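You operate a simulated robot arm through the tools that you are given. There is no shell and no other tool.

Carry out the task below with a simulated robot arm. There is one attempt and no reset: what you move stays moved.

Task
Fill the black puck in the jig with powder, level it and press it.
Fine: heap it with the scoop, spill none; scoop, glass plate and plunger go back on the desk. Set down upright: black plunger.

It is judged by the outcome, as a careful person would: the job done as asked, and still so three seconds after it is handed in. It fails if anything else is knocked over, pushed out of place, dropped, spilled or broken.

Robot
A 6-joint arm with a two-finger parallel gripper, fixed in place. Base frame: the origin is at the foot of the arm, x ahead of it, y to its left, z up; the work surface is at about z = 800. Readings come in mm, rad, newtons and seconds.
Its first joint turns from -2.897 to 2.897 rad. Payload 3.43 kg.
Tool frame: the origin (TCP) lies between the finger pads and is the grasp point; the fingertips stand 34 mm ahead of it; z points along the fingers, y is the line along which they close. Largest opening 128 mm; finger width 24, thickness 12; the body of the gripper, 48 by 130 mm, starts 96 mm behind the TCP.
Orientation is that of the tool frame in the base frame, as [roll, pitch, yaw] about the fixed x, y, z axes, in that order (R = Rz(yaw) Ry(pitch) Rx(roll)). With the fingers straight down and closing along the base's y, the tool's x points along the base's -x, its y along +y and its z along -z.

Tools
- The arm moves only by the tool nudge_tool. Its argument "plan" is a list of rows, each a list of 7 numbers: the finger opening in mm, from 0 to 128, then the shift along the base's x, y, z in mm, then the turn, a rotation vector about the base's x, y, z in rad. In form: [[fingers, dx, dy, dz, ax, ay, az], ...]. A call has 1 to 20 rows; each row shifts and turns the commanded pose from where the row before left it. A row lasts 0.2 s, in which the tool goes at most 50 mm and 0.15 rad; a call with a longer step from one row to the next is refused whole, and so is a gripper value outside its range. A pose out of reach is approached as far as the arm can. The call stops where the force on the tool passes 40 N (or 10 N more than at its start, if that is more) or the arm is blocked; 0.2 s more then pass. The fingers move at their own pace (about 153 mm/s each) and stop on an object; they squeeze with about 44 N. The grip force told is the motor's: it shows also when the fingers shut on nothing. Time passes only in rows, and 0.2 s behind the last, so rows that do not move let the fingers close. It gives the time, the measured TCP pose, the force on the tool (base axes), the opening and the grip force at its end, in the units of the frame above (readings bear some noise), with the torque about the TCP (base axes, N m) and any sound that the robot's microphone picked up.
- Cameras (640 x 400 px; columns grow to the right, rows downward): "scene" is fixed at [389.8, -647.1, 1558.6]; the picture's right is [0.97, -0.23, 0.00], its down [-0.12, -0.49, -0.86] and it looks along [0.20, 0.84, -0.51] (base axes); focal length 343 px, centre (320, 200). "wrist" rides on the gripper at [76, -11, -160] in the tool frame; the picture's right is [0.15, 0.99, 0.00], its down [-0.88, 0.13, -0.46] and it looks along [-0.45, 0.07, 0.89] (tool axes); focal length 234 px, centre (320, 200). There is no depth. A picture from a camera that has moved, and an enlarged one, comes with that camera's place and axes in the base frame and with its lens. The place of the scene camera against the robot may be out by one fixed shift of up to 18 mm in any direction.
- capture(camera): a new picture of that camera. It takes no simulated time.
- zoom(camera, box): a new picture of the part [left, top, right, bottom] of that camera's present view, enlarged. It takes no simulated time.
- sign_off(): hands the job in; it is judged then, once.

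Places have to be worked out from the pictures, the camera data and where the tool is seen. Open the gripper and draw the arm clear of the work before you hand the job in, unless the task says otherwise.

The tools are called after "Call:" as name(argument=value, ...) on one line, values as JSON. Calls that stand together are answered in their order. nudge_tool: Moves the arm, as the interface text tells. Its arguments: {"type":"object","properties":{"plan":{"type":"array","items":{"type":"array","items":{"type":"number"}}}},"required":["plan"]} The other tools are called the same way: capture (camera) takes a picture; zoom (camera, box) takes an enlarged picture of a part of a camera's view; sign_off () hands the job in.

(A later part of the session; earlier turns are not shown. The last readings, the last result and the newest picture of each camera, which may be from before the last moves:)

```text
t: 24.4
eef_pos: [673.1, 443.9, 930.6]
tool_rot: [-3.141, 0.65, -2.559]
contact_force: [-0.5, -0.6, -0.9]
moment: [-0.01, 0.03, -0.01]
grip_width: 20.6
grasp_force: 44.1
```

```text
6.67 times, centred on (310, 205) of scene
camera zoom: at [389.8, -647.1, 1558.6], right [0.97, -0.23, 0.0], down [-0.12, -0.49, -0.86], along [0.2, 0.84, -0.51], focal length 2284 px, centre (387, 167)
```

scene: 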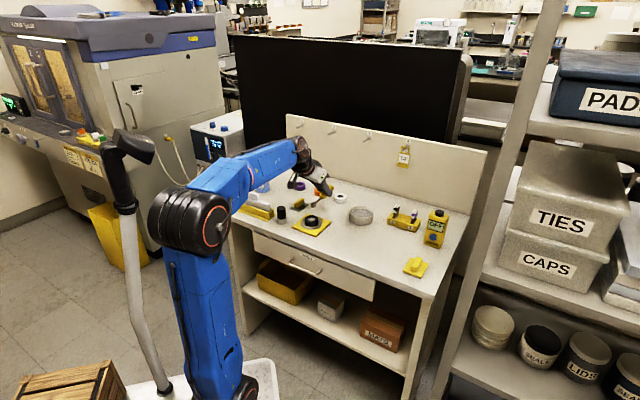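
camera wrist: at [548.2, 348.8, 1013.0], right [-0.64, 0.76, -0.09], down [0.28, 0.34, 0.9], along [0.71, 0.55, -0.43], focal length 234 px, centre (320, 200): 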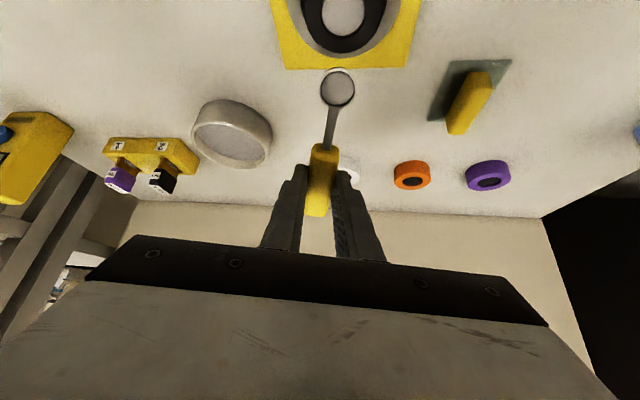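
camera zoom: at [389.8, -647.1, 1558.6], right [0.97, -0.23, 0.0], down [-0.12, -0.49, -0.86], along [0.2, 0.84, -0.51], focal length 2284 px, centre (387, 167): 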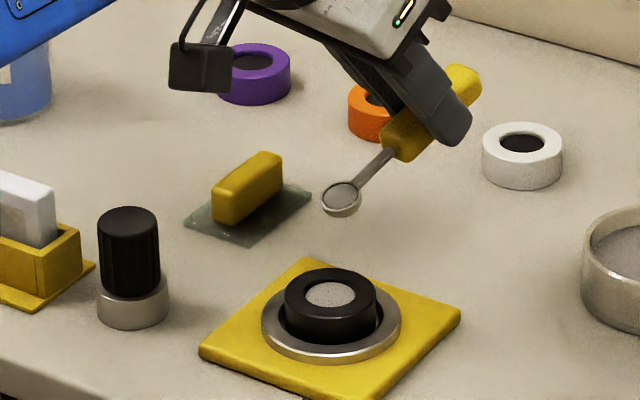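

Excellent: clear view, scoop level and full right above the puck. I lower the bowl to ~20 mm above the puck rim, slightly behind the cavity centre.

Call:
nudge_tool(plan=[[0, 1, 0.6, -8, 0, 0, 0], [0, 1.1, 0.7, -14, 0, 0, 0], [0, 1.1, 0.7, -12, 0, 0, 0], [0, 1.1, 0.7, -8, 0, 0, 0], [0, 0, 0, -3, 0, 0, 0], [0, 0, 0, 0, 0, 0, 0]])

Call:
zoom(camera="wrist", box=[260, 0, 420, 140])

Call:
zoom(camera="scene", box=[280, 190, 340, 235])

```text
t: 25.8
eef_pos: [678.4, 446.6, 886.4]
tool_rot: [3.142, 0.65, -2.559]
contact_force: [0.5, -0.2, -0.4]
moment: [-0.01, 0.0, -0.04]
grip_width: 20.6
grasp_force: 44.0
```

```text
2.86 times, centred on (340, 70) of wrist
camera zoom: at [552.4, 351.6, 968.1], right [-0.64, 0.76, -0.09], down [0.28, 0.34, 0.9], along [0.71, 0.55, -0.43], focal length 669 px, centre (263, 571)
```

zoom: 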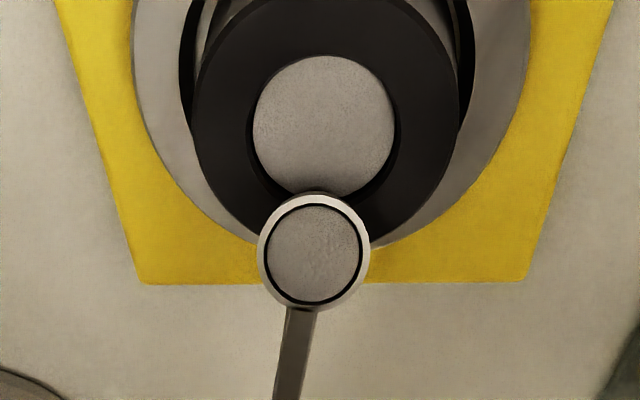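

```text
8.89 times, centred on (310, 212) of scene
camera zoom: at [389.8, -647.1, 1558.6], right [0.97, -0.23, 0.0], down [-0.12, -0.49, -0.86], along [0.2, 0.84, -0.51], focal length 3046 px, centre (409, 89)
```

zoom: 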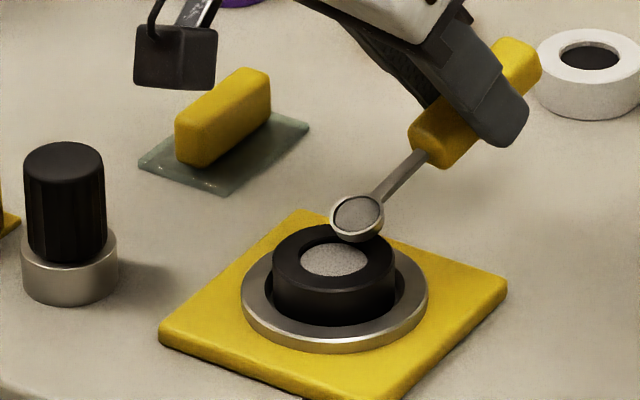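

By triangulating both views the bowl mouth is ~13 mm behind the cavity centre and ~17 mm above the puck top. I tilt 0.3 rad while moving it 6 mm forward, then check.

Call:
nudge_tool(plan=[[0, -5.22, -3.44, 6.4, 0.055, -0.0835, 0], [0, -5.71, -3.76, 5.9, 0.055, -0.0835, 0], [0, -6.16, -4.06, 5.4, 0.055, -0.0835, 0], [0, 0, 0, 0, 0, 0, 0]])

Call:
zoom(camera="wrist", box=[260, 0, 420, 140])

Call:
zoom(camera="scene", box=[280, 190, 340, 235])

```text
t: 26.8
eef_pos: [660.3, 435.9, 902.5]
tool_rot: [3.14, 0.95, -2.56]
contact_force: [-0.2, 1.5, -0.3]
moment: [0.0, 0.01, -0.01]
grip_width: 20.9
grasp_force: 43.5
```

```text
2.86 times, centred on (340, 70) of wrist
camera zoom: at [521.3, 330.8, 935.8], right [-0.61, 0.78, -0.12], down [0.05, 0.19, 0.98], along [0.79, 0.6, -0.15], focal length 669 px, centre (263, 571)
```

zoom: 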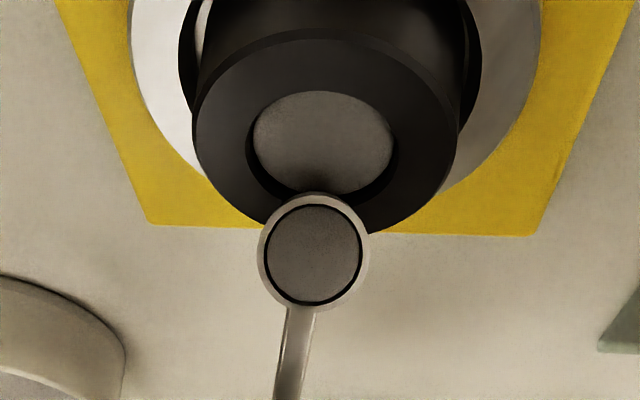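

```text
8.89 times, centred on (310, 212) of scene
camera zoom: at [389.8, -647.1, 1558.6], right [0.97, -0.23, 0.0], down [-0.12, -0.49, -0.86], along [0.2, 0.84, -0.51], focal length 3046 px, centre (409, 89)
```

zoom: 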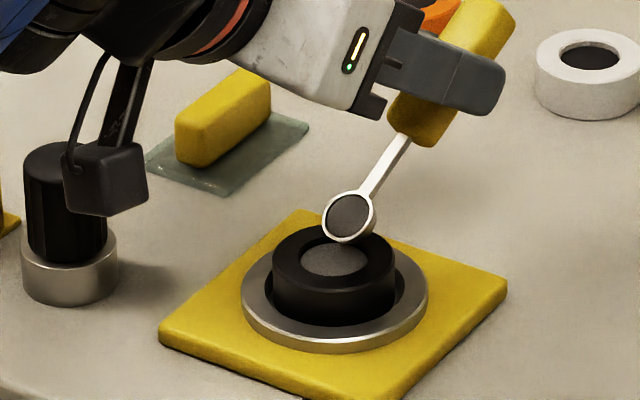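

Still holding at about 0.55 rad of scoop tilt, with the lip over the cavity. I continue two more steps.

Call:
nudge_tool(plan=[[0, -5.73, -3.77, 4.57, 0.055, -0.0835, 0], [0, -6.09, -4.01, 3.95, 0.055, -0.0835, 0], [0, 0, 0, 0, 0, 0, 0]])

Call:
zoom(camera="wrist", box=[260, 0, 420, 140])

Call:
zoom(camera="scene", box=[280, 190, 340, 235])

```text
t: 27.6
eef_pos: [648.4, 427.3, 913.0]
tool_rot: [3.14, 1.152, -2.563]
contact_force: [1.3, 0.4, -0.1]
moment: [-0.02, -0.01, -0.01]
grip_width: 20.5
grasp_force: 43.8
```

```text
2.86 times, centred on (340, 70) of wrist
camera zoom: at [506.8, 321.6, 909.1], right [-0.59, 0.79, -0.13], down [-0.12, 0.08, 0.99], along [0.8, 0.6, 0.05], focal length 669 px, centre (263, 571)
```

zoom: 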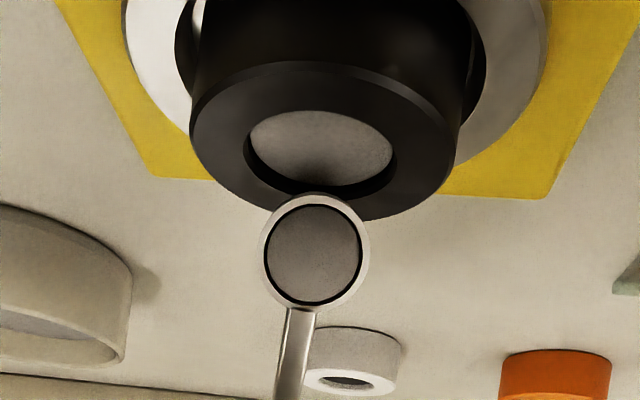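

```text
8.89 times, centred on (310, 212) of scene
camera zoom: at [389.8, -647.1, 1558.6], right [0.97, -0.23, 0.0], down [-0.12, -0.49, -0.86], along [0.2, 0.84, -0.51], focal length 3046 px, centre (409, 89)
```

zoom: 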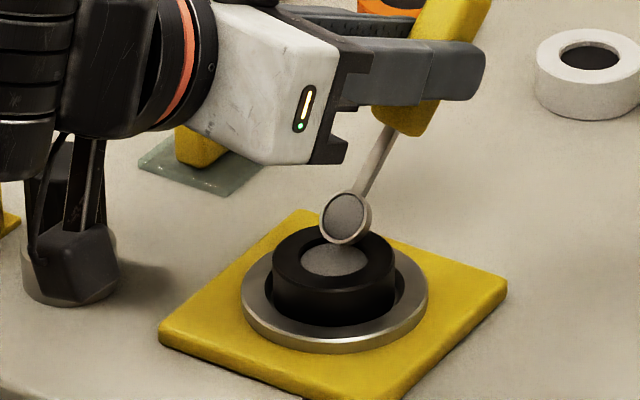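

Still full at ~0.75 rad. I continue two more small steps.

Call:
nudge_tool(plan=[[0, -5.55, -3.66, 3.3, 0.055, -0.0835, 0], [0, -5.8, -3.82, 2.63, 0.055, -0.0835, 0], [0, 0, 0, 0, 0, 0, 0]])

Call:
zoom(camera="wrist", box=[260, 0, 420, 140])

Call:
zoom(camera="scene", box=[280, 190, 340, 235])

```text
t: 28.4
eef_pos: [638.0, 420.1, 919.0]
tool_rot: [3.136, 1.352, -2.565]
contact_force: [0.2, 0.1, -0.5]
moment: [-0.02, 0.05, -0.02]
grip_width: 20.6
grasp_force: 43.9
```

```text
2.86 times, centred on (340, 70) of wrist
camera zoom: at [499.2, 316.6, 880.0], right [-0.57, 0.81, -0.14], down [-0.28, -0.03, 0.96], along [0.77, 0.59, 0.25], focal length 669 px, centre (263, 571)
```

zoom: 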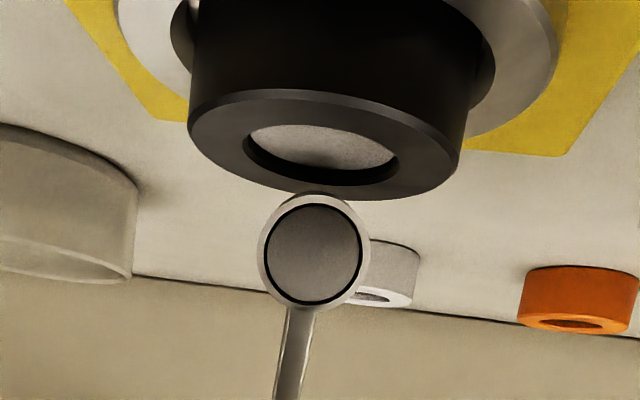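

```text
8.89 times, centred on (310, 212) of scene
camera zoom: at [389.8, -647.1, 1558.6], right [0.97, -0.23, 0.0], down [-0.12, -0.49, -0.86], along [0.2, 0.84, -0.51], focal length 3046 px, centre (409, 89)
```

zoom: 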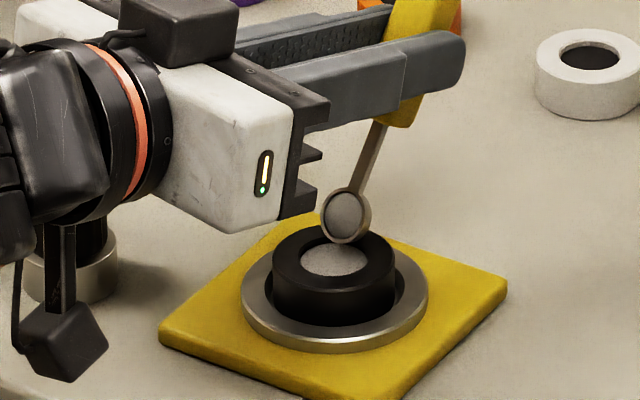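

Still no pour at ~0.9 rad; the powder is cohesive. I continue to α≈1.55.

Call:
nudge_tool(plan=[[0, -5.99, -3.94, 1.91, 0.055, -0.0835, 0], [0, 0, 0, 0, 0, 0, 0]])

Call:
zoom(camera="scene", box=[280, 190, 340, 235])

Call:
zoom(camera="wrist", box=[260, 0, 420, 140])

```text
t: 29.0
eef_pos: [630.2, 417.7, 921.2]
tool_rot: [3.134, 1.453, -2.567]
contact_force: [0.8, 0.1, -0.3]
moment: [-0.01, -0.03, -0.02]
grip_width: 20.8
grasp_force: 44.0
```

```text
8.89 times, centred on (310, 212) of scene
camera zoom: at [389.8, -647.1, 1558.6], right [0.97, -0.23, 0.0], down [-0.12, -0.49, -0.86], along [0.2, 0.84, -0.51], focal length 3046 px, centre (409, 89)
```

zoom: 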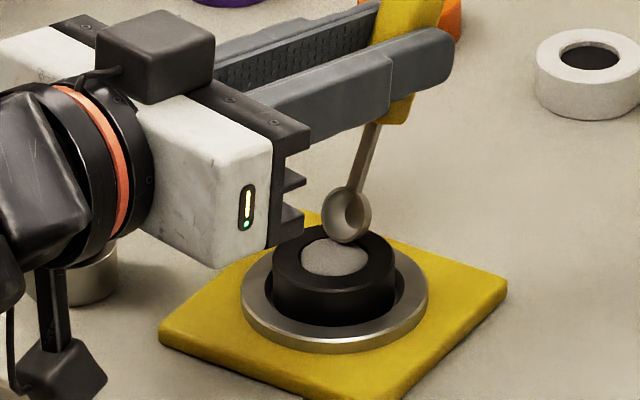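

```text
2.86 times, centred on (340, 70) of wrist
camera zoom: at [497.2, 315.4, 865.1], right [-0.56, 0.82, -0.14], down [-0.36, -0.08, 0.93], along [0.75, 0.57, 0.34], focal length 669 px, centre (263, 571)
```

zoom: 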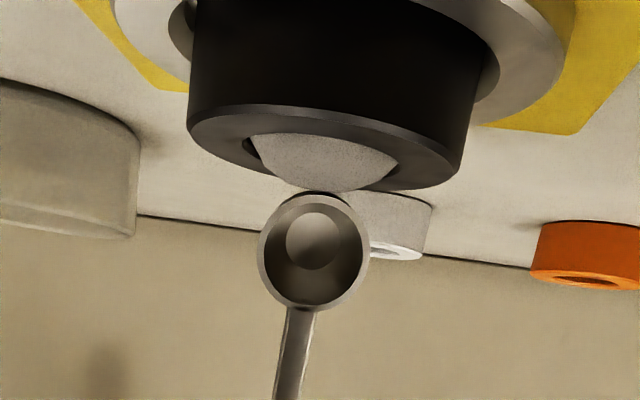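

The bowl emptied into the cavity in one go and a dome of powder stands above the rim. I lift straight up and look at the heap.

Call:
nudge_tool(plan=[[0, 0, 0, 12, 0, 0, 0], [0, 0, 0, 20, 0, 0, 0], [0, 0, 0, 20, -0.055, 0.0835, 0], [0, 3, 2, 10, -0.055, 0.0835, 0], [0, 6, 4, 5, -0.055, 0.0835, 0], [0, 0, 0, 0, 0, 0, 0]])

Call:
zoom(camera="scene", box=[285, 195, 335, 232])

Call:
zoom(camera="wrist", box=[260, 0, 420, 140])

```text
t: 30.4
eef_pos: [640.4, 422.3, 987.0]
tool_rot: [3.14, 1.15, -2.561]
contact_force: [0.3, -0.8, 0.6]
moment: [-0.03, -0.01, -0.03]
grip_width: 21.0
grasp_force: 44.3
```

```text
10.81 times, centred on (310, 214) of scene
camera zoom: at [389.8, -647.1, 1558.6], right [0.97, -0.23, 0.0], down [-0.12, -0.49, -0.86], along [0.2, 0.84, -0.51], focal length 3705 px, centre (428, 54)
```

zoom: 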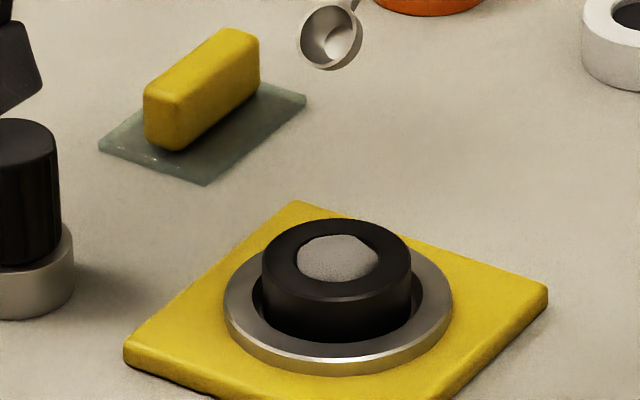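

```text
2.86 times, centred on (340, 70) of wrist
camera zoom: at [499.1, 316.2, 983.8], right [-0.59, 0.79, -0.13], down [-0.12, 0.08, 0.99], along [0.8, 0.6, 0.05], focal length 669 px, centre (263, 571)
```

zoom: 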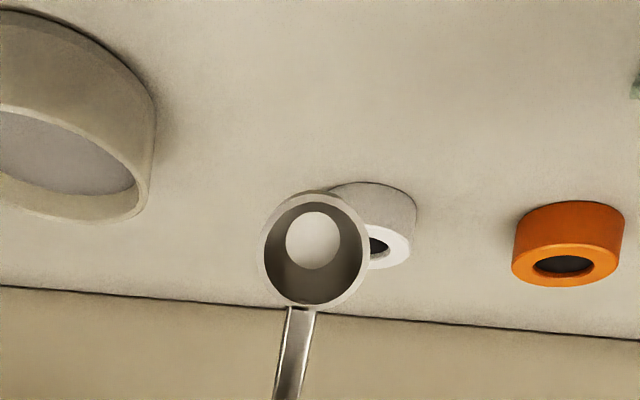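

A clean dome covers the whole 30 mm cavity and nothing landed on the puck rim or jig. Now I un-tilt the empty scoop and carry it back toward its original spot on the desk.

Call:
nudge_tool(plan=[[0, 6, 4, 0, -0.0715, 0.1086, 0], [0, 6, 4, 0, -0.0715, 0.1086, 0], [0, 6, 4, 0, -0.0715, 0.1086, 0], [0, 0, 0, 0, -0.0715, 0.1086, 0], [0, 0, 0, 0, -0.0715, 0.1086, 0], [0, 13, -25, 0, 0, 0, -0.136], [0, 13, -25, 0, 0, 0, -0.136], [0, 13, -25, 0, 0, 0, -0.136], [0, 13, -25, 0, 0, 0, -0.136], [0, 13, -25, 0, 0, 0, -0.136], [0, 13, -25, 0, 0, 0, -0.136], [0, 13, -25, 0, 0, 0, -0.136], [0, 13, -25, 0, 0, 0, -0.136], [0, 13, -26, 0, 0, 0, -0.136], [0, 10.8, -26.7, 0, 0, 0, -0.136], [0, 0, 0, 0, 0, 0, 0]])

Call:
capture(camera="wrist")

Call:
zoom(camera="scene", box=[340, 190, 440, 280])

```text
t: 33.8
eef_pos: [786.1, 180.0, 988.8]
tool_rot: [3.142, 0.501, 2.363]
contact_force: [-0.1, 0.8, 0.0]
moment: [-0.02, -0.02, -0.03]
grip_width: 20.9
grasp_force: 44.4
```

```text
taken
camera wrist: at [676.5, 274.3, 1092.2], right [0.6, 0.79, -0.07], down [0.49, -0.3, 0.82], along [0.63, -0.53, -0.56], focal length 234 px, centre (320, 200)
```

wrist: 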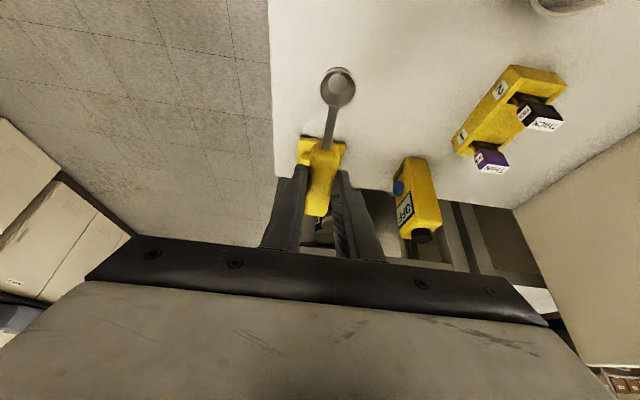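

```text
4.44 times, centred on (390, 235) of scene
camera zoom: at [389.8, -647.1, 1558.6], right [0.97, -0.23, 0.0], down [-0.12, -0.49, -0.86], along [0.2, 0.84, -0.51], focal length 1523 px, centre (9, 44)
```

zoom: 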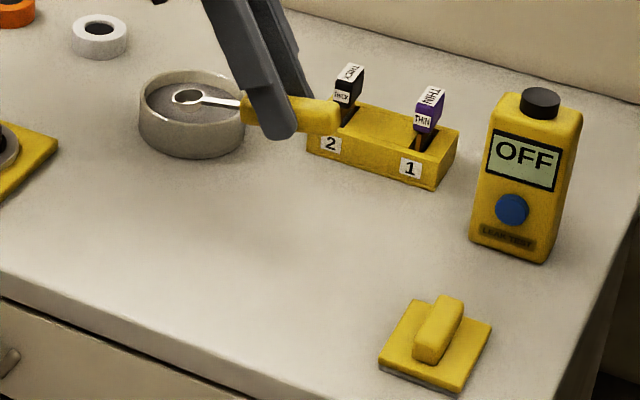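

The scoop is close to level, slightly nose-down. I untilt another 0.1 rad and descend to just above the desk for a check.

Call:
nudge_tool(plan=[[0, 0, 0, -40, 0.0702, 0.0712, 0], [0, 1, -1, -45, 0, 0, 0], [0, 1, -1, -35, 0, 0, 0], [0, 0, 0, -15, 0, 0, 0], [0, 0, 0, 0, 0, 0, 0]])

Call:
capture(camera="wrist")

Call:
zoom(camera="scene", box=[350, 220, 420, 275])

```text
t: 35.0
eef_pos: [789.0, 179.4, 852.1]
tool_rot: [-3.14, 0.402, 2.363]
contact_force: [-0.1, 0.4, -0.6]
moment: [0.03, 0.02, 0.0]
grip_width: 20.8
grasp_force: 43.9
```

```text
taken
camera wrist: at [686.4, 264.1, 970.5], right [0.6, 0.8, -0.06], down [0.54, -0.35, 0.76], along [0.59, -0.49, -0.64], focal length 234 px, centre (320, 200)
```

wrist: 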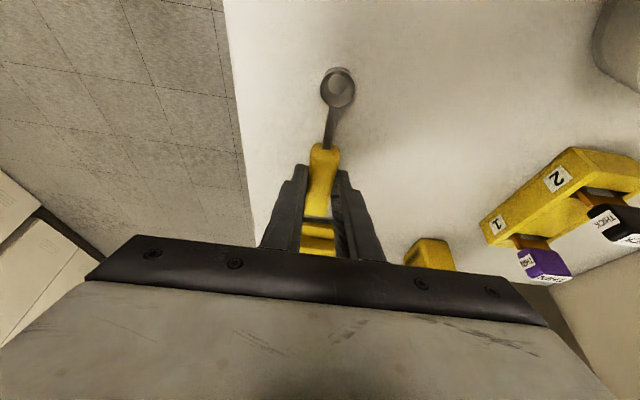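

```text
7.27 times, centred on (385, 248) of scene
camera zoom: at [389.8, -647.1, 1558.6], right [0.97, -0.23, 0.0], down [-0.12, -0.49, -0.86], along [0.2, 0.84, -0.51], focal length 2492 px, centre (-153, -146)
```

zoom: 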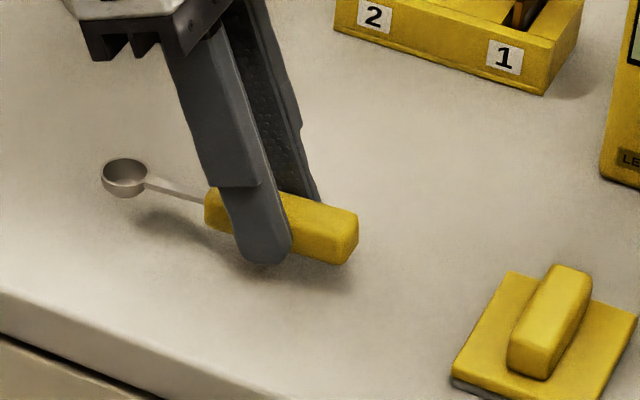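

Scoop is nearly level just above the desk. I trim 0.05 rad more and lower in small steps to contact.

Call:
nudge_tool(plan=[[0, 0, 0, -8, 0.0351, 0.0356, 0], [0, 0, 0, -5, 0, 0, 0], [0, 0, 0, -2, 0, 0, 0], [0, 0, 0, 0, 0, 0, 0]])

Call:
zoom(camera="scene", box=[350, 220, 420, 275])

```text
t: 36.0
eef_pos: [787.9, 178.9, 837.6]
tool_rot: [3.14, 0.35, 2.363]
contact_force: [-0.1, -0.6, -0.4]
moment: [0.0, 0.02, 0.02]
grip_width: 20.7
grasp_force: 43.9
```

```text
7.27 times, centred on (385, 248) of scene
camera zoom: at [389.8, -647.1, 1558.6], right [0.97, -0.23, 0.0], down [-0.12, -0.49, -0.86], along [0.2, 0.84, -0.51], focal length 2492 px, centre (-153, -146)
```

zoom: 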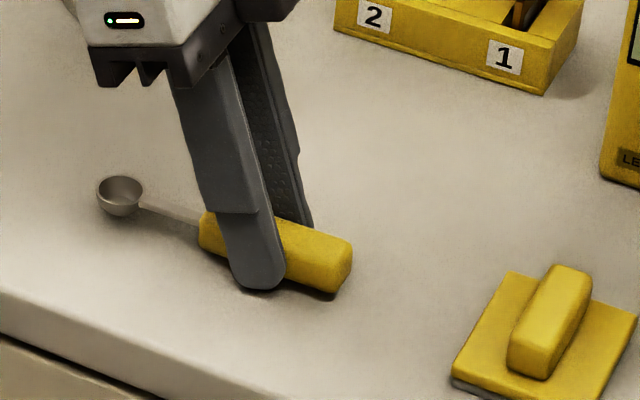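

No contact yet at z 837.6. I creep down 1 mm at a time watching the force.

Call:
nudge_tool(plan=[[0, 0, 0, -1, 0, 0, 0], [0, 0, 0, 0, 0, 0, 0]])

Call:
nudge_tool(plan=[[0, 0, 0, -1, 0, 0, 0], [0, 0, 0, 0, 0, 0, 0]])

Call:
zoom(camera="scene", box=[350, 220, 420, 275])

```text
t: 36.6
eef_pos: [787.6, 180.0, 836.7]
tool_rot: [3.141, 0.352, 2.363]
contact_force: [-0.2, 0.2, -0.9]
moment: [-0.03, 0.01, 0.0]
grip_width: 20.7
grasp_force: 44.1
```

```text
t: 37.2
eef_pos: [789.9, 180.8, 836.3]
tool_rot: [-3.141, 0.35, 2.364]
contact_force: [-0.2, -0.4, 8.9]
moment: [-0.06, 0.05, -0.12]
grip_width: 20.6
grasp_force: 43.5
```

```text
7.27 times, centred on (385, 248) of scene
camera zoom: at [389.8, -647.1, 1558.6], right [0.97, -0.23, 0.0], down [-0.12, -0.49, -0.86], along [0.2, 0.84, -0.51], focal length 2492 px, centre (-153, -146)
```

zoom: 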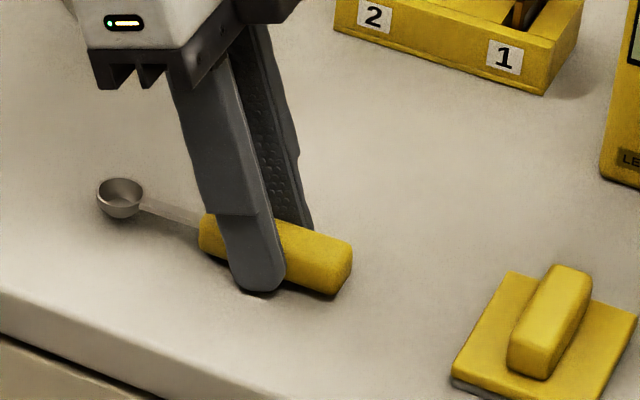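

Contact felt (9 N). I ease 0.5 mm up and open the fingers to release the scoop.

Call:
nudge_tool(plan=[[20.6, 0, 0, 0.6, 0, 0, 0], [30, 0, 0, 0, 0, 0, 0], [60, 0, 0, 0, 0, 0, 0], [60, 0, 0, 0, 0, 0, 0]])

Call:
zoom(camera="scene", box=[350, 220, 420, 275])

Call:
capture(camera="wrist")

```text
t: 38.2
eef_pos: [787.1, 179.9, 836.3]
tool_rot: [-3.14, 0.352, 2.362]
contact_force: [-6.3, -0.7, 6.3]
moment: [0.1, 0.04, 0.12]
grip_width: 57.1
grasp_force: 0.1
```

```text
7.27 times, centred on (385, 248) of scene
camera zoom: at [389.8, -647.1, 1558.6], right [0.97, -0.23, 0.0], down [-0.12, -0.49, -0.86], along [0.2, 0.84, -0.51], focal length 2492 px, centre (-153, -146)
```

zoom: 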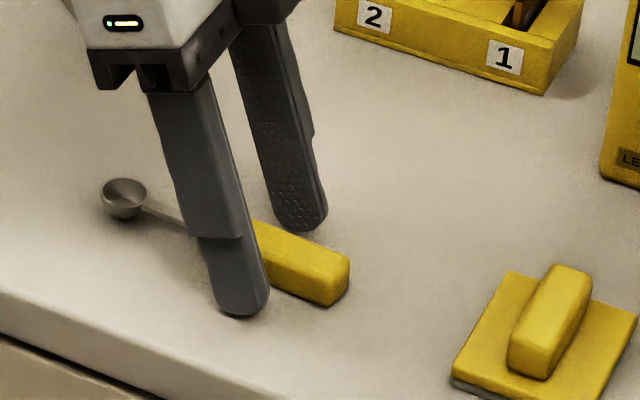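

```text
taken
camera wrist: at [690.1, 260.3, 960.8], right [0.6, 0.8, -0.05], down [0.57, -0.38, 0.73], along [0.57, -0.46, -0.68], focal length 234 px, centre (320, 200)
```

wrist: 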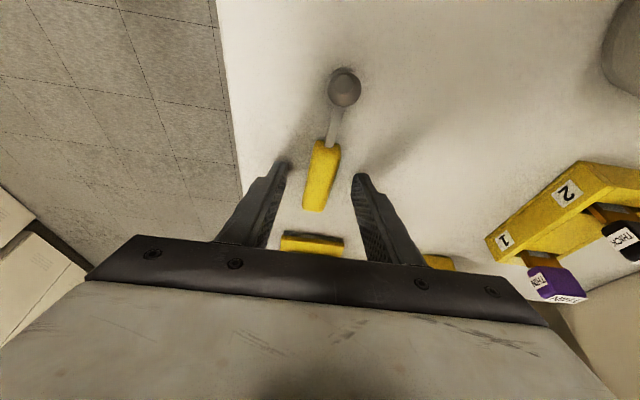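

The scoop lies on the desk, released. I lift the hand straight up and re-level the tool.

Call:
nudge_tool(plan=[[60, 0, 0, 10, 0, 0, 0], [60, 0, 0, 30, 0, 0, 0], [60, 0, 0, 40, 0.0825, 0.0837, 0], [60, 0, 0, 40, 0.0825, 0.0837, 0], [60, 0, 0, 10, 0.0807, 0.0819, 0], [60, 0, 0, 0, 0, 0, 0]])

Call:
zoom(camera="scene", box=[350, 220, 420, 275])

Call:
capture(camera="wrist")

Call:
zoom(camera="scene", box=[260, 185, 350, 240])

```text
t: 39.6
eef_pos: [787.8, 181.5, 965.2]
tool_rot: [-3.142, -0.001, 2.364]
contact_force: [0.6, 0.0, 0.2]
moment: [0.0, -0.01, 0.0]
grip_width: 59.7
grasp_force: 0.0
```

```text
7.27 times, centred on (385, 248) of scene
camera zoom: at [389.8, -647.1, 1558.6], right [0.97, -0.23, 0.0], down [-0.12, -0.49, -0.86], along [0.2, 0.84, -0.51], focal length 2492 px, centre (-153, -146)
```

zoom: 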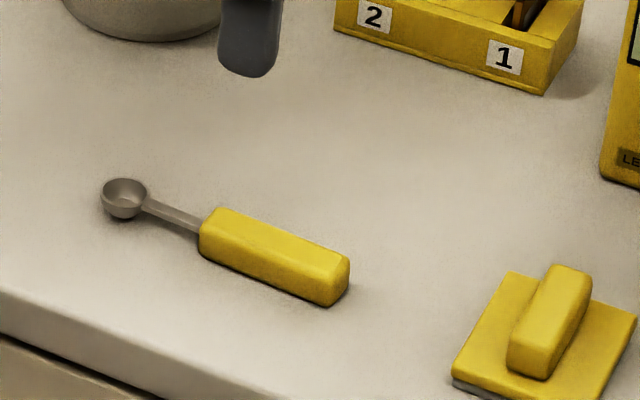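

```text
taken
camera wrist: at [726.4, 225.3, 1126.3], right [0.59, 0.81, 0.0], down [0.72, -0.52, 0.46], along [0.37, -0.27, -0.89], focal length 234 px, centre (320, 200)
```

wrist: 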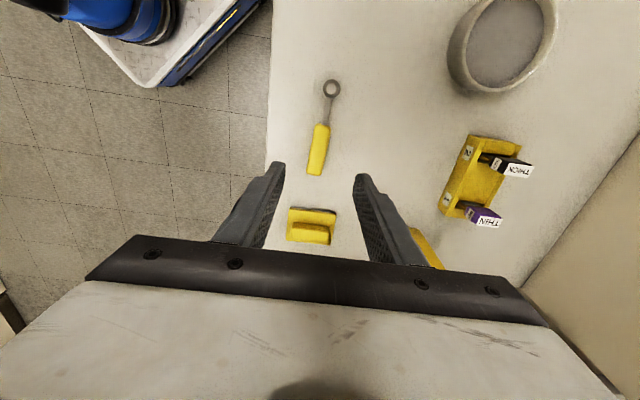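

```text
7.11 times, centred on (305, 212) of scene
camera zoom: at [389.8, -647.1, 1558.6], right [0.97, -0.23, 0.0], down [-0.12, -0.49, -0.86], along [0.2, 0.84, -0.51], focal length 2437 px, centre (427, 111)
```

zoom: 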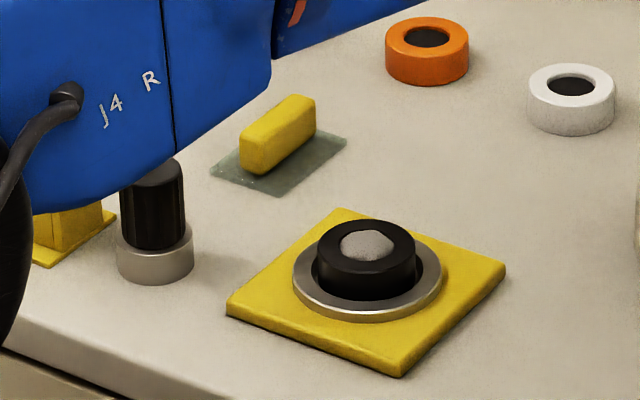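

The scoop rests upright in its old place and the heap on the puck is intact. Next the glass plate: its centre is ≈ (592, 551) with its long axis and handle along azimuth ≈45°. I move above it with the tool yawed to match.

Call:
nudge_tool(plan=[[60, -14, 26.4, 0, 0, 0, 0.1117], [60, -14, 26.4, 0, 0, 0, 0.1117], [60, -14, 26.4, 0, 0, 0, 0.1117], [60, -14, 26.4, 0, 0, 0, 0.1117], [60, -14, 26.4, 0, 0, 0, 0.1117], [60, -14, 26.4, 0, 0, 0, 0.1117], [60, -14, 26.4, 0, 0, 0, 0.1117], [60, -14, 26.4, 0, 0, 0, 0.1117], [60, -14, 26.4, 0, 0, 0, 0.1117], [60, -14, 26.4, 0, 0, 0, 0.1117], [60, -14, 26.4, 0, 0, 0, 0.1117], [60, -14, 26.4, -5, 0, 0, 0.1117], [60, -14, 26.4, -5, 0, 0, 0.1117], [60, -14, 26.4, -5, 0, 0, 0.1117], [60, 0, 0, 0, 0, 0, 0]])

Call:
capture(camera="wrist")

Call:
zoom(camera="wrist", box=[240, 60, 400, 200])

Call:
capture(camera="scene")

```text
t: 42.8
eef_pos: [591.3, 550.4, 952.2]
tool_rot: [-3.141, -0.001, -2.354]
contact_force: [-0.5, 1.1, -0.1]
moment: [0.01, 0.0, 0.01]
grip_width: 59.8
grasp_force: 0.2
```

```text
taken
camera wrist: at [546.8, 488.4, 1111.9], right [-0.8, 0.59, 0.0], down [0.53, 0.72, 0.46], along [0.27, 0.37, -0.89], focal length 234 px, centre (320, 200)
```

wrist: 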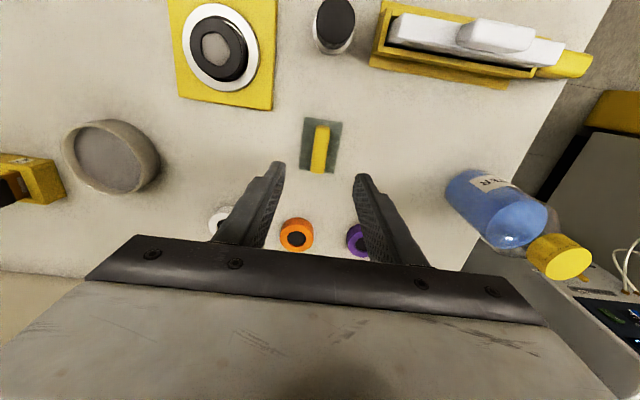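

```text
2.86 times, centred on (320, 130) of wrist
camera zoom: at [546.8, 488.4, 1111.9], right [-0.8, 0.59, 0.0], down [0.53, 0.72, 0.46], along [0.27, 0.37, -0.89], focal length 669 px, centre (320, 400)
```

zoom: 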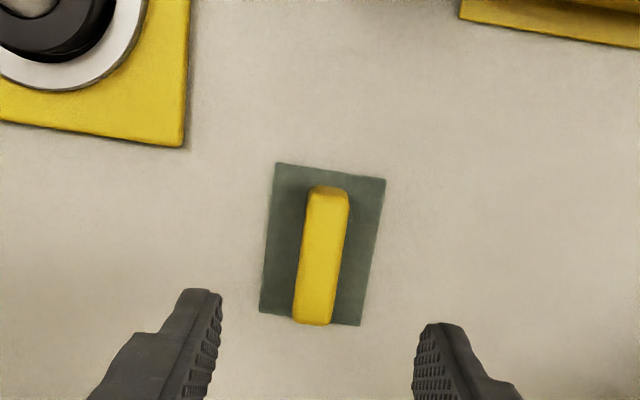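

```text
taken
```

scene: 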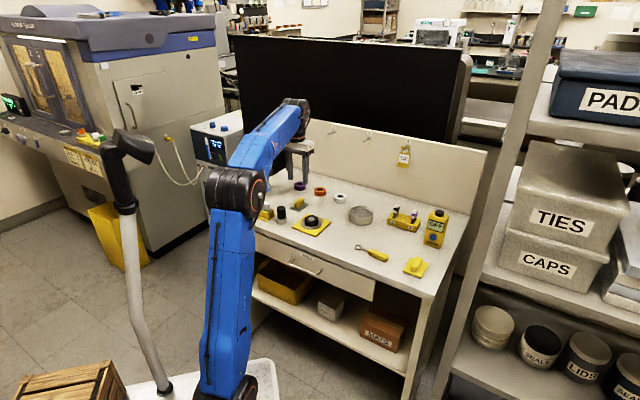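

The plate is 70×50 mm, handle 60×16 mm, centred almost exactly under the tool. I descend so fingertips end ≈9 mm above the desk, straddling the handle above the glass.

Call:
nudge_tool(plan=[[60, 0.1, 1.3, -30, 0, 0, 0], [60, 0, 0, -40, 0, 0, 0], [60, 0, 0, -27, 0, 0, 0], [60, 0, 0, -12, 0, 0, 0], [60, 0, 0, 0, 0, 0, 0]])

Call:
capture(camera="wrist")

Call:
zoom(camera="scene", box=[255, 170, 325, 225])

```text
t: 44.0
eef_pos: [591.3, 550.4, 843.8]
tool_rot: [3.141, -0.002, -2.355]
contact_force: [0.5, 0.8, -0.9]
moment: [0.0, 0.02, -0.01]
grip_width: 60.1
grasp_force: 0.0
```

```text
taken
camera wrist: at [546.4, 489.8, 1002.8], right [-0.8, 0.6, 0.0], down [0.53, 0.71, 0.46], along [0.27, 0.37, -0.89], focal length 234 px, centre (320, 200)
```

wrist: 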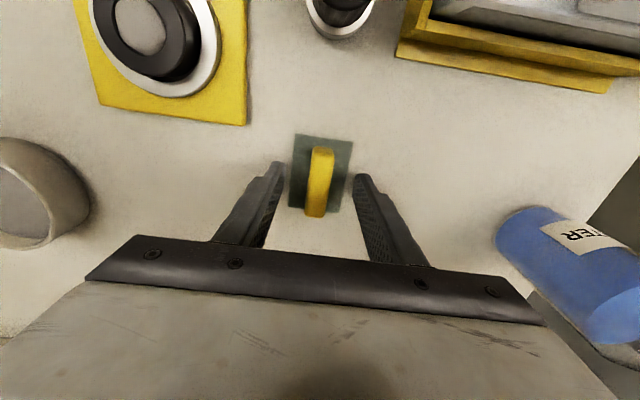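

```text
7.27 times, centred on (290, 198) of scene
camera zoom: at [389.8, -647.1, 1558.6], right [0.97, -0.23, 0.0], down [-0.12, -0.49, -0.86], along [0.2, 0.84, -0.51], focal length 2492 px, centre (538, 218)
```

zoom: 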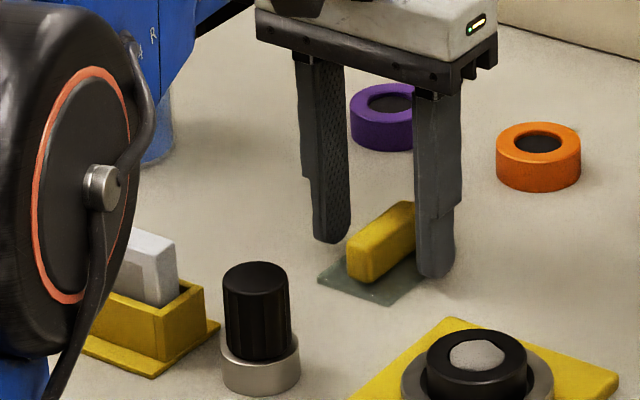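

Fingers straddle the handle cleanly. Close on it.

Call:
nudge_tool(plan=[[0, 0, 0, 0, 0, 0, 0], [0, 0, 0, 0, 0, 0, 0], [0, 0, 0, 0, 0, 0, 0]])

Call:
zoom(camera="scene", box=[255, 170, 325, 225])

Call:
capture(camera="wrist")

```text
t: 44.8
eef_pos: [592.3, 551.1, 843.0]
tool_rot: [-3.141, -0.001, -2.357]
contact_force: [0.0, -0.6, -0.1]
moment: [-0.04, 0.02, 0.03]
grip_width: 16.9
grasp_force: 44.4
```

```text
7.27 times, centred on (290, 198) of scene
camera zoom: at [389.8, -647.1, 1558.6], right [0.97, -0.23, 0.0], down [-0.12, -0.49, -0.86], along [0.2, 0.84, -0.51], focal length 2492 px, centre (538, 218)
```

zoom: 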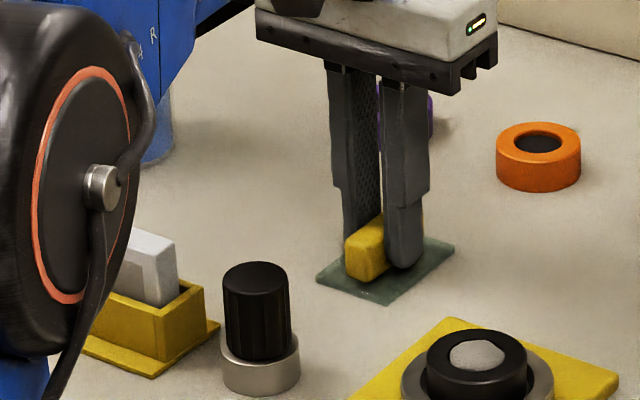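

```text
taken
camera wrist: at [546.4, 489.8, 1002.9], right [-0.8, 0.6, 0.0], down [0.53, 0.71, 0.46], along [0.27, 0.37, -0.89], focal length 234 px, centre (320, 200)
```

wrist: 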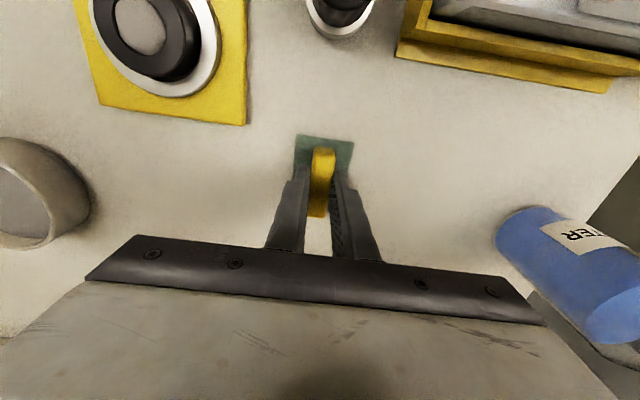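

Handle gripped (16.9 mm). I lift the plate and carry it to the near-plunger side of the puck, to start the sweep toward azimuth −45°.

Call:
nudge_tool(plan=[[0, 0, 0, 15, 0, 0, 0], [0, 0, 0, 35, 0, 0, 0], [0, 0, 0, 35, 0, 0, 0], [0, 0, 0, 15, 0, 0, 0], [0, -2.5, -28.5, 0, 0, 0, 0], [0, -2.5, -28.5, 0, 0, 0, 0], [0, -2.5, -28.5, 0, 0, 0, 0], [0, -2.3, -28.5, 0, 0, 0, 0], [0, 0, 0, -20, 0, 0, 0], [0, 0, 0, -15, 0, 0, 0], [0, 0, 0, 0, 0, 0, 0]])

Call:
capture(camera="wrist")

Call:
zoom(camera="wrist", box=[220, 60, 400, 200])

Call:
zoom(camera="scene", box=[265, 180, 345, 240])

```text
t: 47.2
eef_pos: [582.8, 437.7, 907.4]
tool_rot: [-3.14, 0.0, -2.356]
contact_force: [0.0, -1.6, -0.8]
moment: [0.02, -0.01, -0.03]
grip_width: 16.8
grasp_force: 44.1
```

```text
taken
camera wrist: at [537.2, 375.4, 1067.7], right [-0.8, 0.6, 0.0], down [0.53, 0.71, 0.46], along [0.27, 0.37, -0.89], focal length 234 px, centre (320, 200)
```

wrist: 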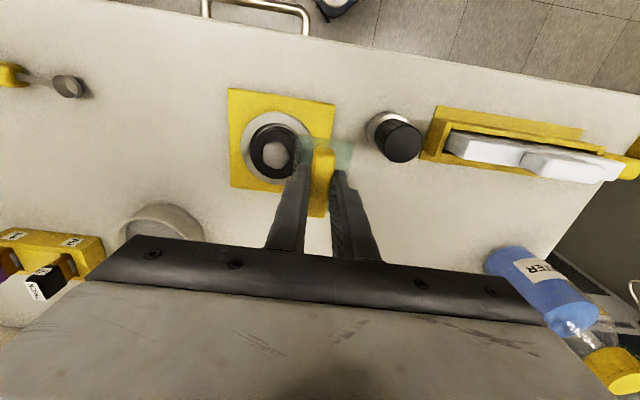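

```text
2.86 times, centred on (310, 130) of wrist
camera zoom: at [537.2, 375.4, 1067.7], right [-0.8, 0.6, 0.0], down [0.53, 0.71, 0.46], along [0.27, 0.37, -0.89], focal length 669 px, centre (349, 400)
```

zoom: 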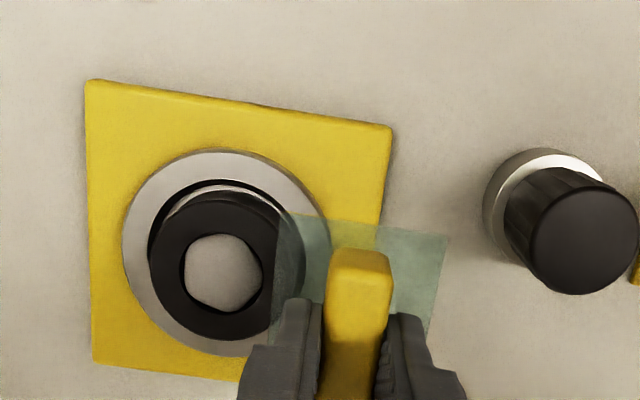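

```text
6.67 times, centred on (305, 210) of scene
camera zoom: at [389.8, -647.1, 1558.6], right [0.97, -0.23, 0.0], down [-0.12, -0.49, -0.86], along [0.2, 0.84, -0.51], focal length 2284 px, centre (420, 133)
```

zoom: 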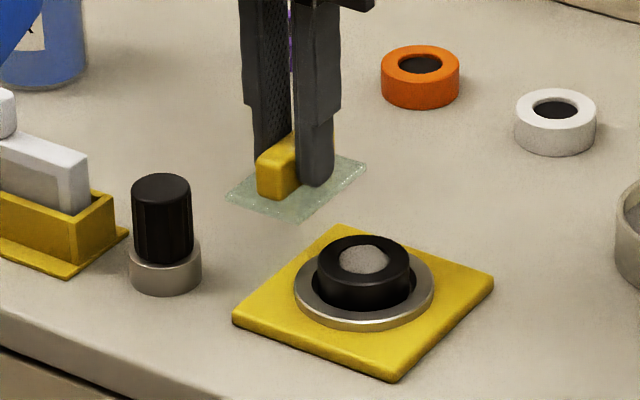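

The plate overlaps the puck's outer rim only, clear of the heap and plunger. I descend to a few millimetres above the expected contact, then feel for the rim.

Call:
nudge_tool(plan=[[0, 0, 0, -12, 0, 0, 0], [0, 0, 0, -10, 0, 0, 0], [0, 0, 0, -5, 0, 0, 0], [0, 0, 0, 0, 0, 0, 0]])

Call:
zoom(camera="scene", box=[280, 195, 335, 235])

```text
t: 48.2
eef_pos: [582.5, 435.7, 881.0]
tool_rot: [-3.141, 0.0, -2.356]
contact_force: [-0.5, 1.1, -0.5]
moment: [0.0, -0.01, -0.01]
grip_width: 16.6
grasp_force: 43.4
```

```text
10.00 times, centred on (308, 215) of scene
camera zoom: at [389.8, -647.1, 1558.6], right [0.97, -0.23, 0.0], down [-0.12, -0.49, -0.86], along [0.2, 0.84, -0.51], focal length 3427 px, centre (445, 50)
```

zoom: 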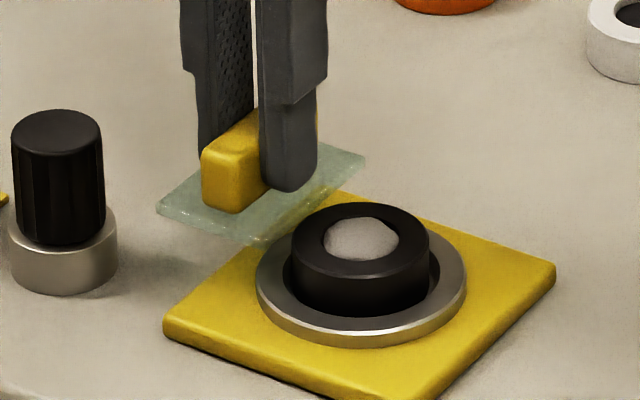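

Plate is a few mm above the rim and outside the heap. I creep down in 1–2 mm calls watching the vertical force.

Call:
nudge_tool(plan=[[0, 0, 0, -1, 0, 0, 0], [0, 0, 0, -1, 0, 0, 0], [0, 0, 0, 0, 0, 0, 0]])

Call:
nudge_tool(plan=[[0, 0, 0, -1, 0, 0, 0], [0, 0, 0, -1, 0, 0, 0], [0, 0, 0, 0, 0, 0, 0]])

```text
t: 49.0
eef_pos: [582.8, 435.9, 877.7]
tool_rot: [3.141, 0.0, -2.355]
contact_force: [-0.5, 0.8, -0.5]
moment: [-0.03, -0.02, -0.01]
grip_width: 16.9
grasp_force: 43.7
```

```text
t: 49.8
eef_pos: [583.7, 437.3, 875.7]
tool_rot: [-3.141, 0.002, -2.356]
contact_force: [-0.9, -0.7, -0.4]
moment: [-0.02, -0.02, 0.02]
grip_width: 17.0
grasp_force: 44.2
```

Still free at ≈876. Continue in 1 mm steps.

Call:
nudge_tool(plan=[[0, 0, 0, -1, 0, 0, 0], [0, 0, 0, 0, 0, 0, 0]])

Call:
nudge_tool(plan=[[0, 0, 0, -1, 0, 0, 0], [0, 0, 0, 0, 0, 0, 0]])

Call:
zoom(camera="scene", box=[285, 195, 330, 230])

```text
t: 50.4
eef_pos: [581.8, 436.8, 874.8]
tool_rot: [3.141, 0.003, -2.356]
contact_force: [1.1, 0.2, 5.2]
moment: [-0.08, -0.1, -0.01]
grip_width: 16.8
grasp_force: 44.7
```

```text
t: 51.0
eef_pos: [582.2, 437.2, 875.0]
tool_rot: [-3.141, 0.003, -2.355]
contact_force: [2.7, 0.9, 19.9]
moment: [-0.31, -0.4, 0.03]
grip_width: 17.0
grasp_force: 43.8
```

```text
11.43 times, centred on (308, 212) of scene
camera zoom: at [389.8, -647.1, 1558.6], right [0.97, -0.23, 0.0], down [-0.12, -0.49, -0.86], along [0.2, 0.84, -0.51], focal length 3916 px, centre (463, 57)
```

zoom: 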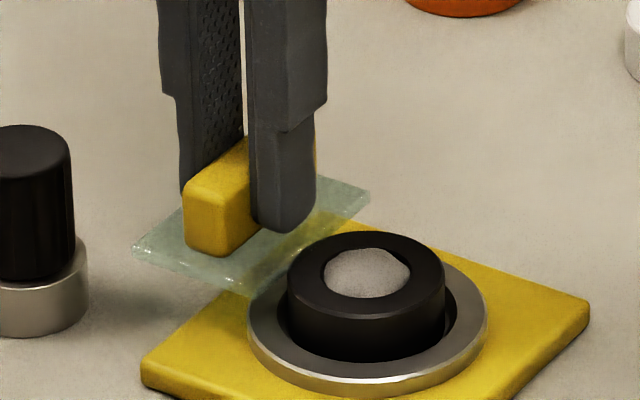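

Rim contact felt at TCP z ≈ 875 (puck top ≈ 832). I back off to a light contact of a few newtons and begin a slow flat sweep across the puck.

Call:
nudge_tool(plan=[[0, 0, 0, 0.9, 0, 0, 0], [0, 0, 0, 0, 0, 0, 0]])

Call:
nudge_tool(plan=[[0, 2, -2, 0, 0, 0, 0], [0, 2, -2, 0, 0, 0, 0], [0, 2, -2, 0, 0, 0, 0], [0, 2, -2, 0, 0, 0, 0], [0, 0, 0, 0, 0, 0, 0]])

Call:
zoom(camera="scene", box=[285, 195, 330, 230])

```text
t: 51.6
eef_pos: [582.0, 436.7, 873.7]
tool_rot: [3.141, 0.0, -2.358]
contact_force: [-0.6, 1.4, 14.4]
moment: [-0.19, -0.24, 0.02]
grip_width: 17.0
grasp_force: 44.0
```

```text
t: 52.8
eef_pos: [590.1, 429.3, 875.5]
tool_rot: [3.141, -0.001, -2.355]
contact_force: [-1.2, 1.6, 5.3]
moment: [-0.04, -0.08, 0.01]
grip_width: 16.9
grasp_force: 44.2
```

```text
11.43 times, centred on (308, 212) of scene
camera zoom: at [389.8, -647.1, 1558.6], right [0.97, -0.23, 0.0], down [-0.12, -0.49, -0.86], along [0.2, 0.84, -0.51], focal length 3916 px, centre (463, 57)
```

zoom: 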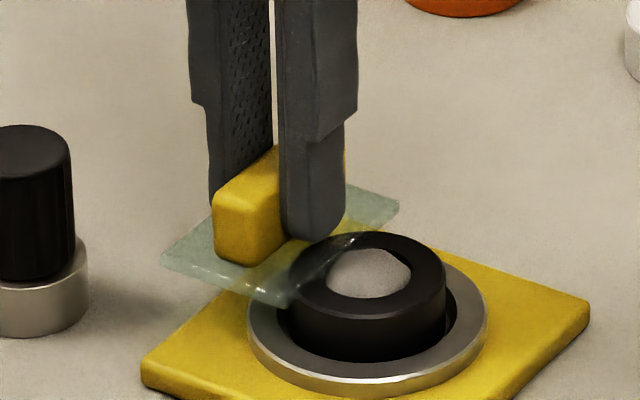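

Light contact (5 N), the plate's leading edge is entering the dome. I continue the slow sweep.

Call:
nudge_tool(plan=[[0, 2.5, -2.5, 0, 0, 0, 0], [0, 2.5, -2.5, 0, 0, 0, 0], [0, 2.5, -2.5, 0, 0, 0, 0], [0, 2.5, -2.5, 0, 0, 0, 0], [0, 2.5, -2.5, 0, 0, 0, 0], [0, 2.5, -2.5, 0, 0, 0, 0], [0, 0, 0, 0, 0, 0, 0]])

Call:
zoom(camera="scene", box=[285, 195, 330, 230])

Call:
zoom(camera="wrist", box=[220, 60, 400, 200])

```text
t: 54.4
eef_pos: [605.0, 414.0, 875.6]
tool_rot: [-3.141, 0.001, -2.356]
contact_force: [-1.5, 2.0, 10.5]
moment: [0.05, -0.03, 0.01]
grip_width: 17.1
grasp_force: 44.3
```

```text
11.43 times, centred on (308, 212) of scene
camera zoom: at [389.8, -647.1, 1558.6], right [0.97, -0.23, 0.0], down [-0.12, -0.49, -0.86], along [0.2, 0.84, -0.51], focal length 3916 px, centre (463, 57)
```

zoom: 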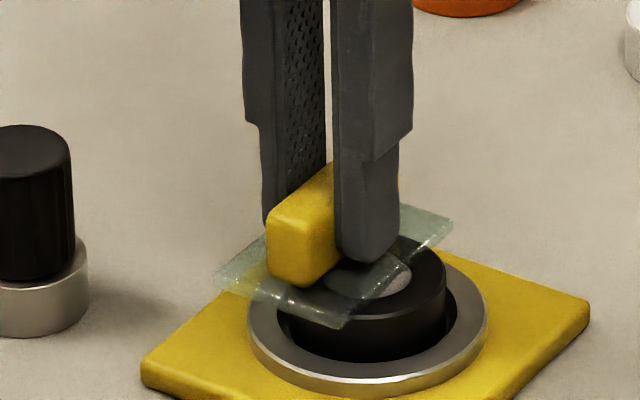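

```text
2.86 times, centred on (310, 130) of wrist
camera zoom: at [559.8, 351.8, 1035.2], right [-0.8, 0.6, 0.0], down [0.53, 0.71, 0.46], along [0.27, 0.37, -0.89], focal length 669 px, centre (349, 400)
```

zoom: 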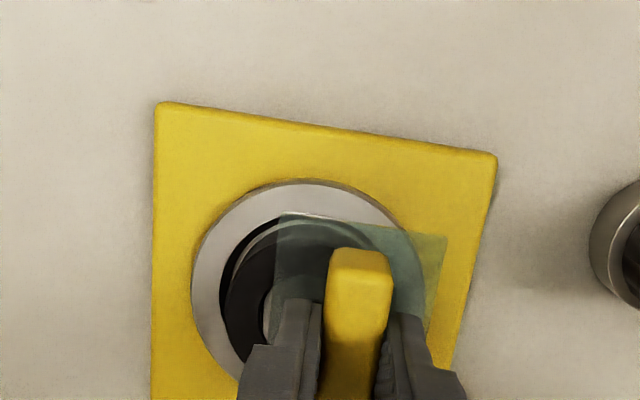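

Half way over, 10 N, no powder scattered. I ease 0.3 mm and continue the sweep until the plate has fully left the puck.

Call:
nudge_tool(plan=[[0, 2.5, -2.5, 0.3, 0, 0, 0], [0, 2.5, -2.5, 0, 0, 0, 0], [0, 2.5, -2.5, 0, 0, 0, 0], [0, 2.5, -2.5, 0, 0, 0, 0], [0, 2.5, -2.5, 0, 0, 0, 0], [0, 2.5, -2.5, 0, 0, 0, 0], [0, 2.5, -2.5, 0, 0, 0, 0], [0, 2.5, -2.5, 0, 0, 0, 0], [0, 0, 0, 0, 0, 0, 0]])

Call:
zoom(camera="scene", box=[285, 195, 330, 230])

Call:
zoom(camera="wrist", box=[260, 60, 440, 200])

```text
t: 56.4
eef_pos: [625.2, 393.5, 874.0]
tool_rot: [3.141, 0.0, -2.357]
contact_force: [-0.3, 0.3, 2.8]
moment: [0.06, 0.06, 0.0]
grip_width: 16.9
grasp_force: 43.9
```

```text
11.43 times, centred on (308, 212) of scene
camera zoom: at [389.8, -647.1, 1558.6], right [0.97, -0.23, 0.0], down [-0.12, -0.49, -0.86], along [0.2, 0.84, -0.51], focal length 3916 px, centre (463, 57)
```

zoom: 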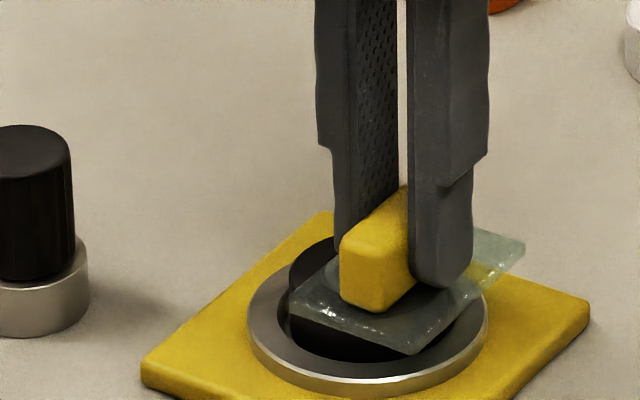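

```text
2.86 times, centred on (350, 130) of wrist
camera zoom: at [579.9, 331.9, 1035.4], right [-0.8, 0.6, 0.0], down [0.53, 0.71, 0.46], along [0.27, 0.37, -0.89], focal length 669 px, centre (234, 400)
```

zoom: 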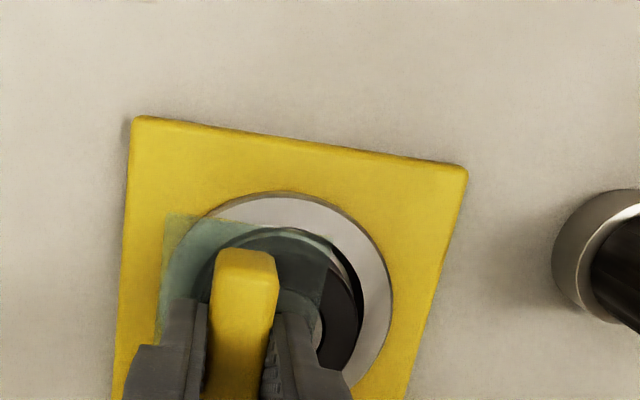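

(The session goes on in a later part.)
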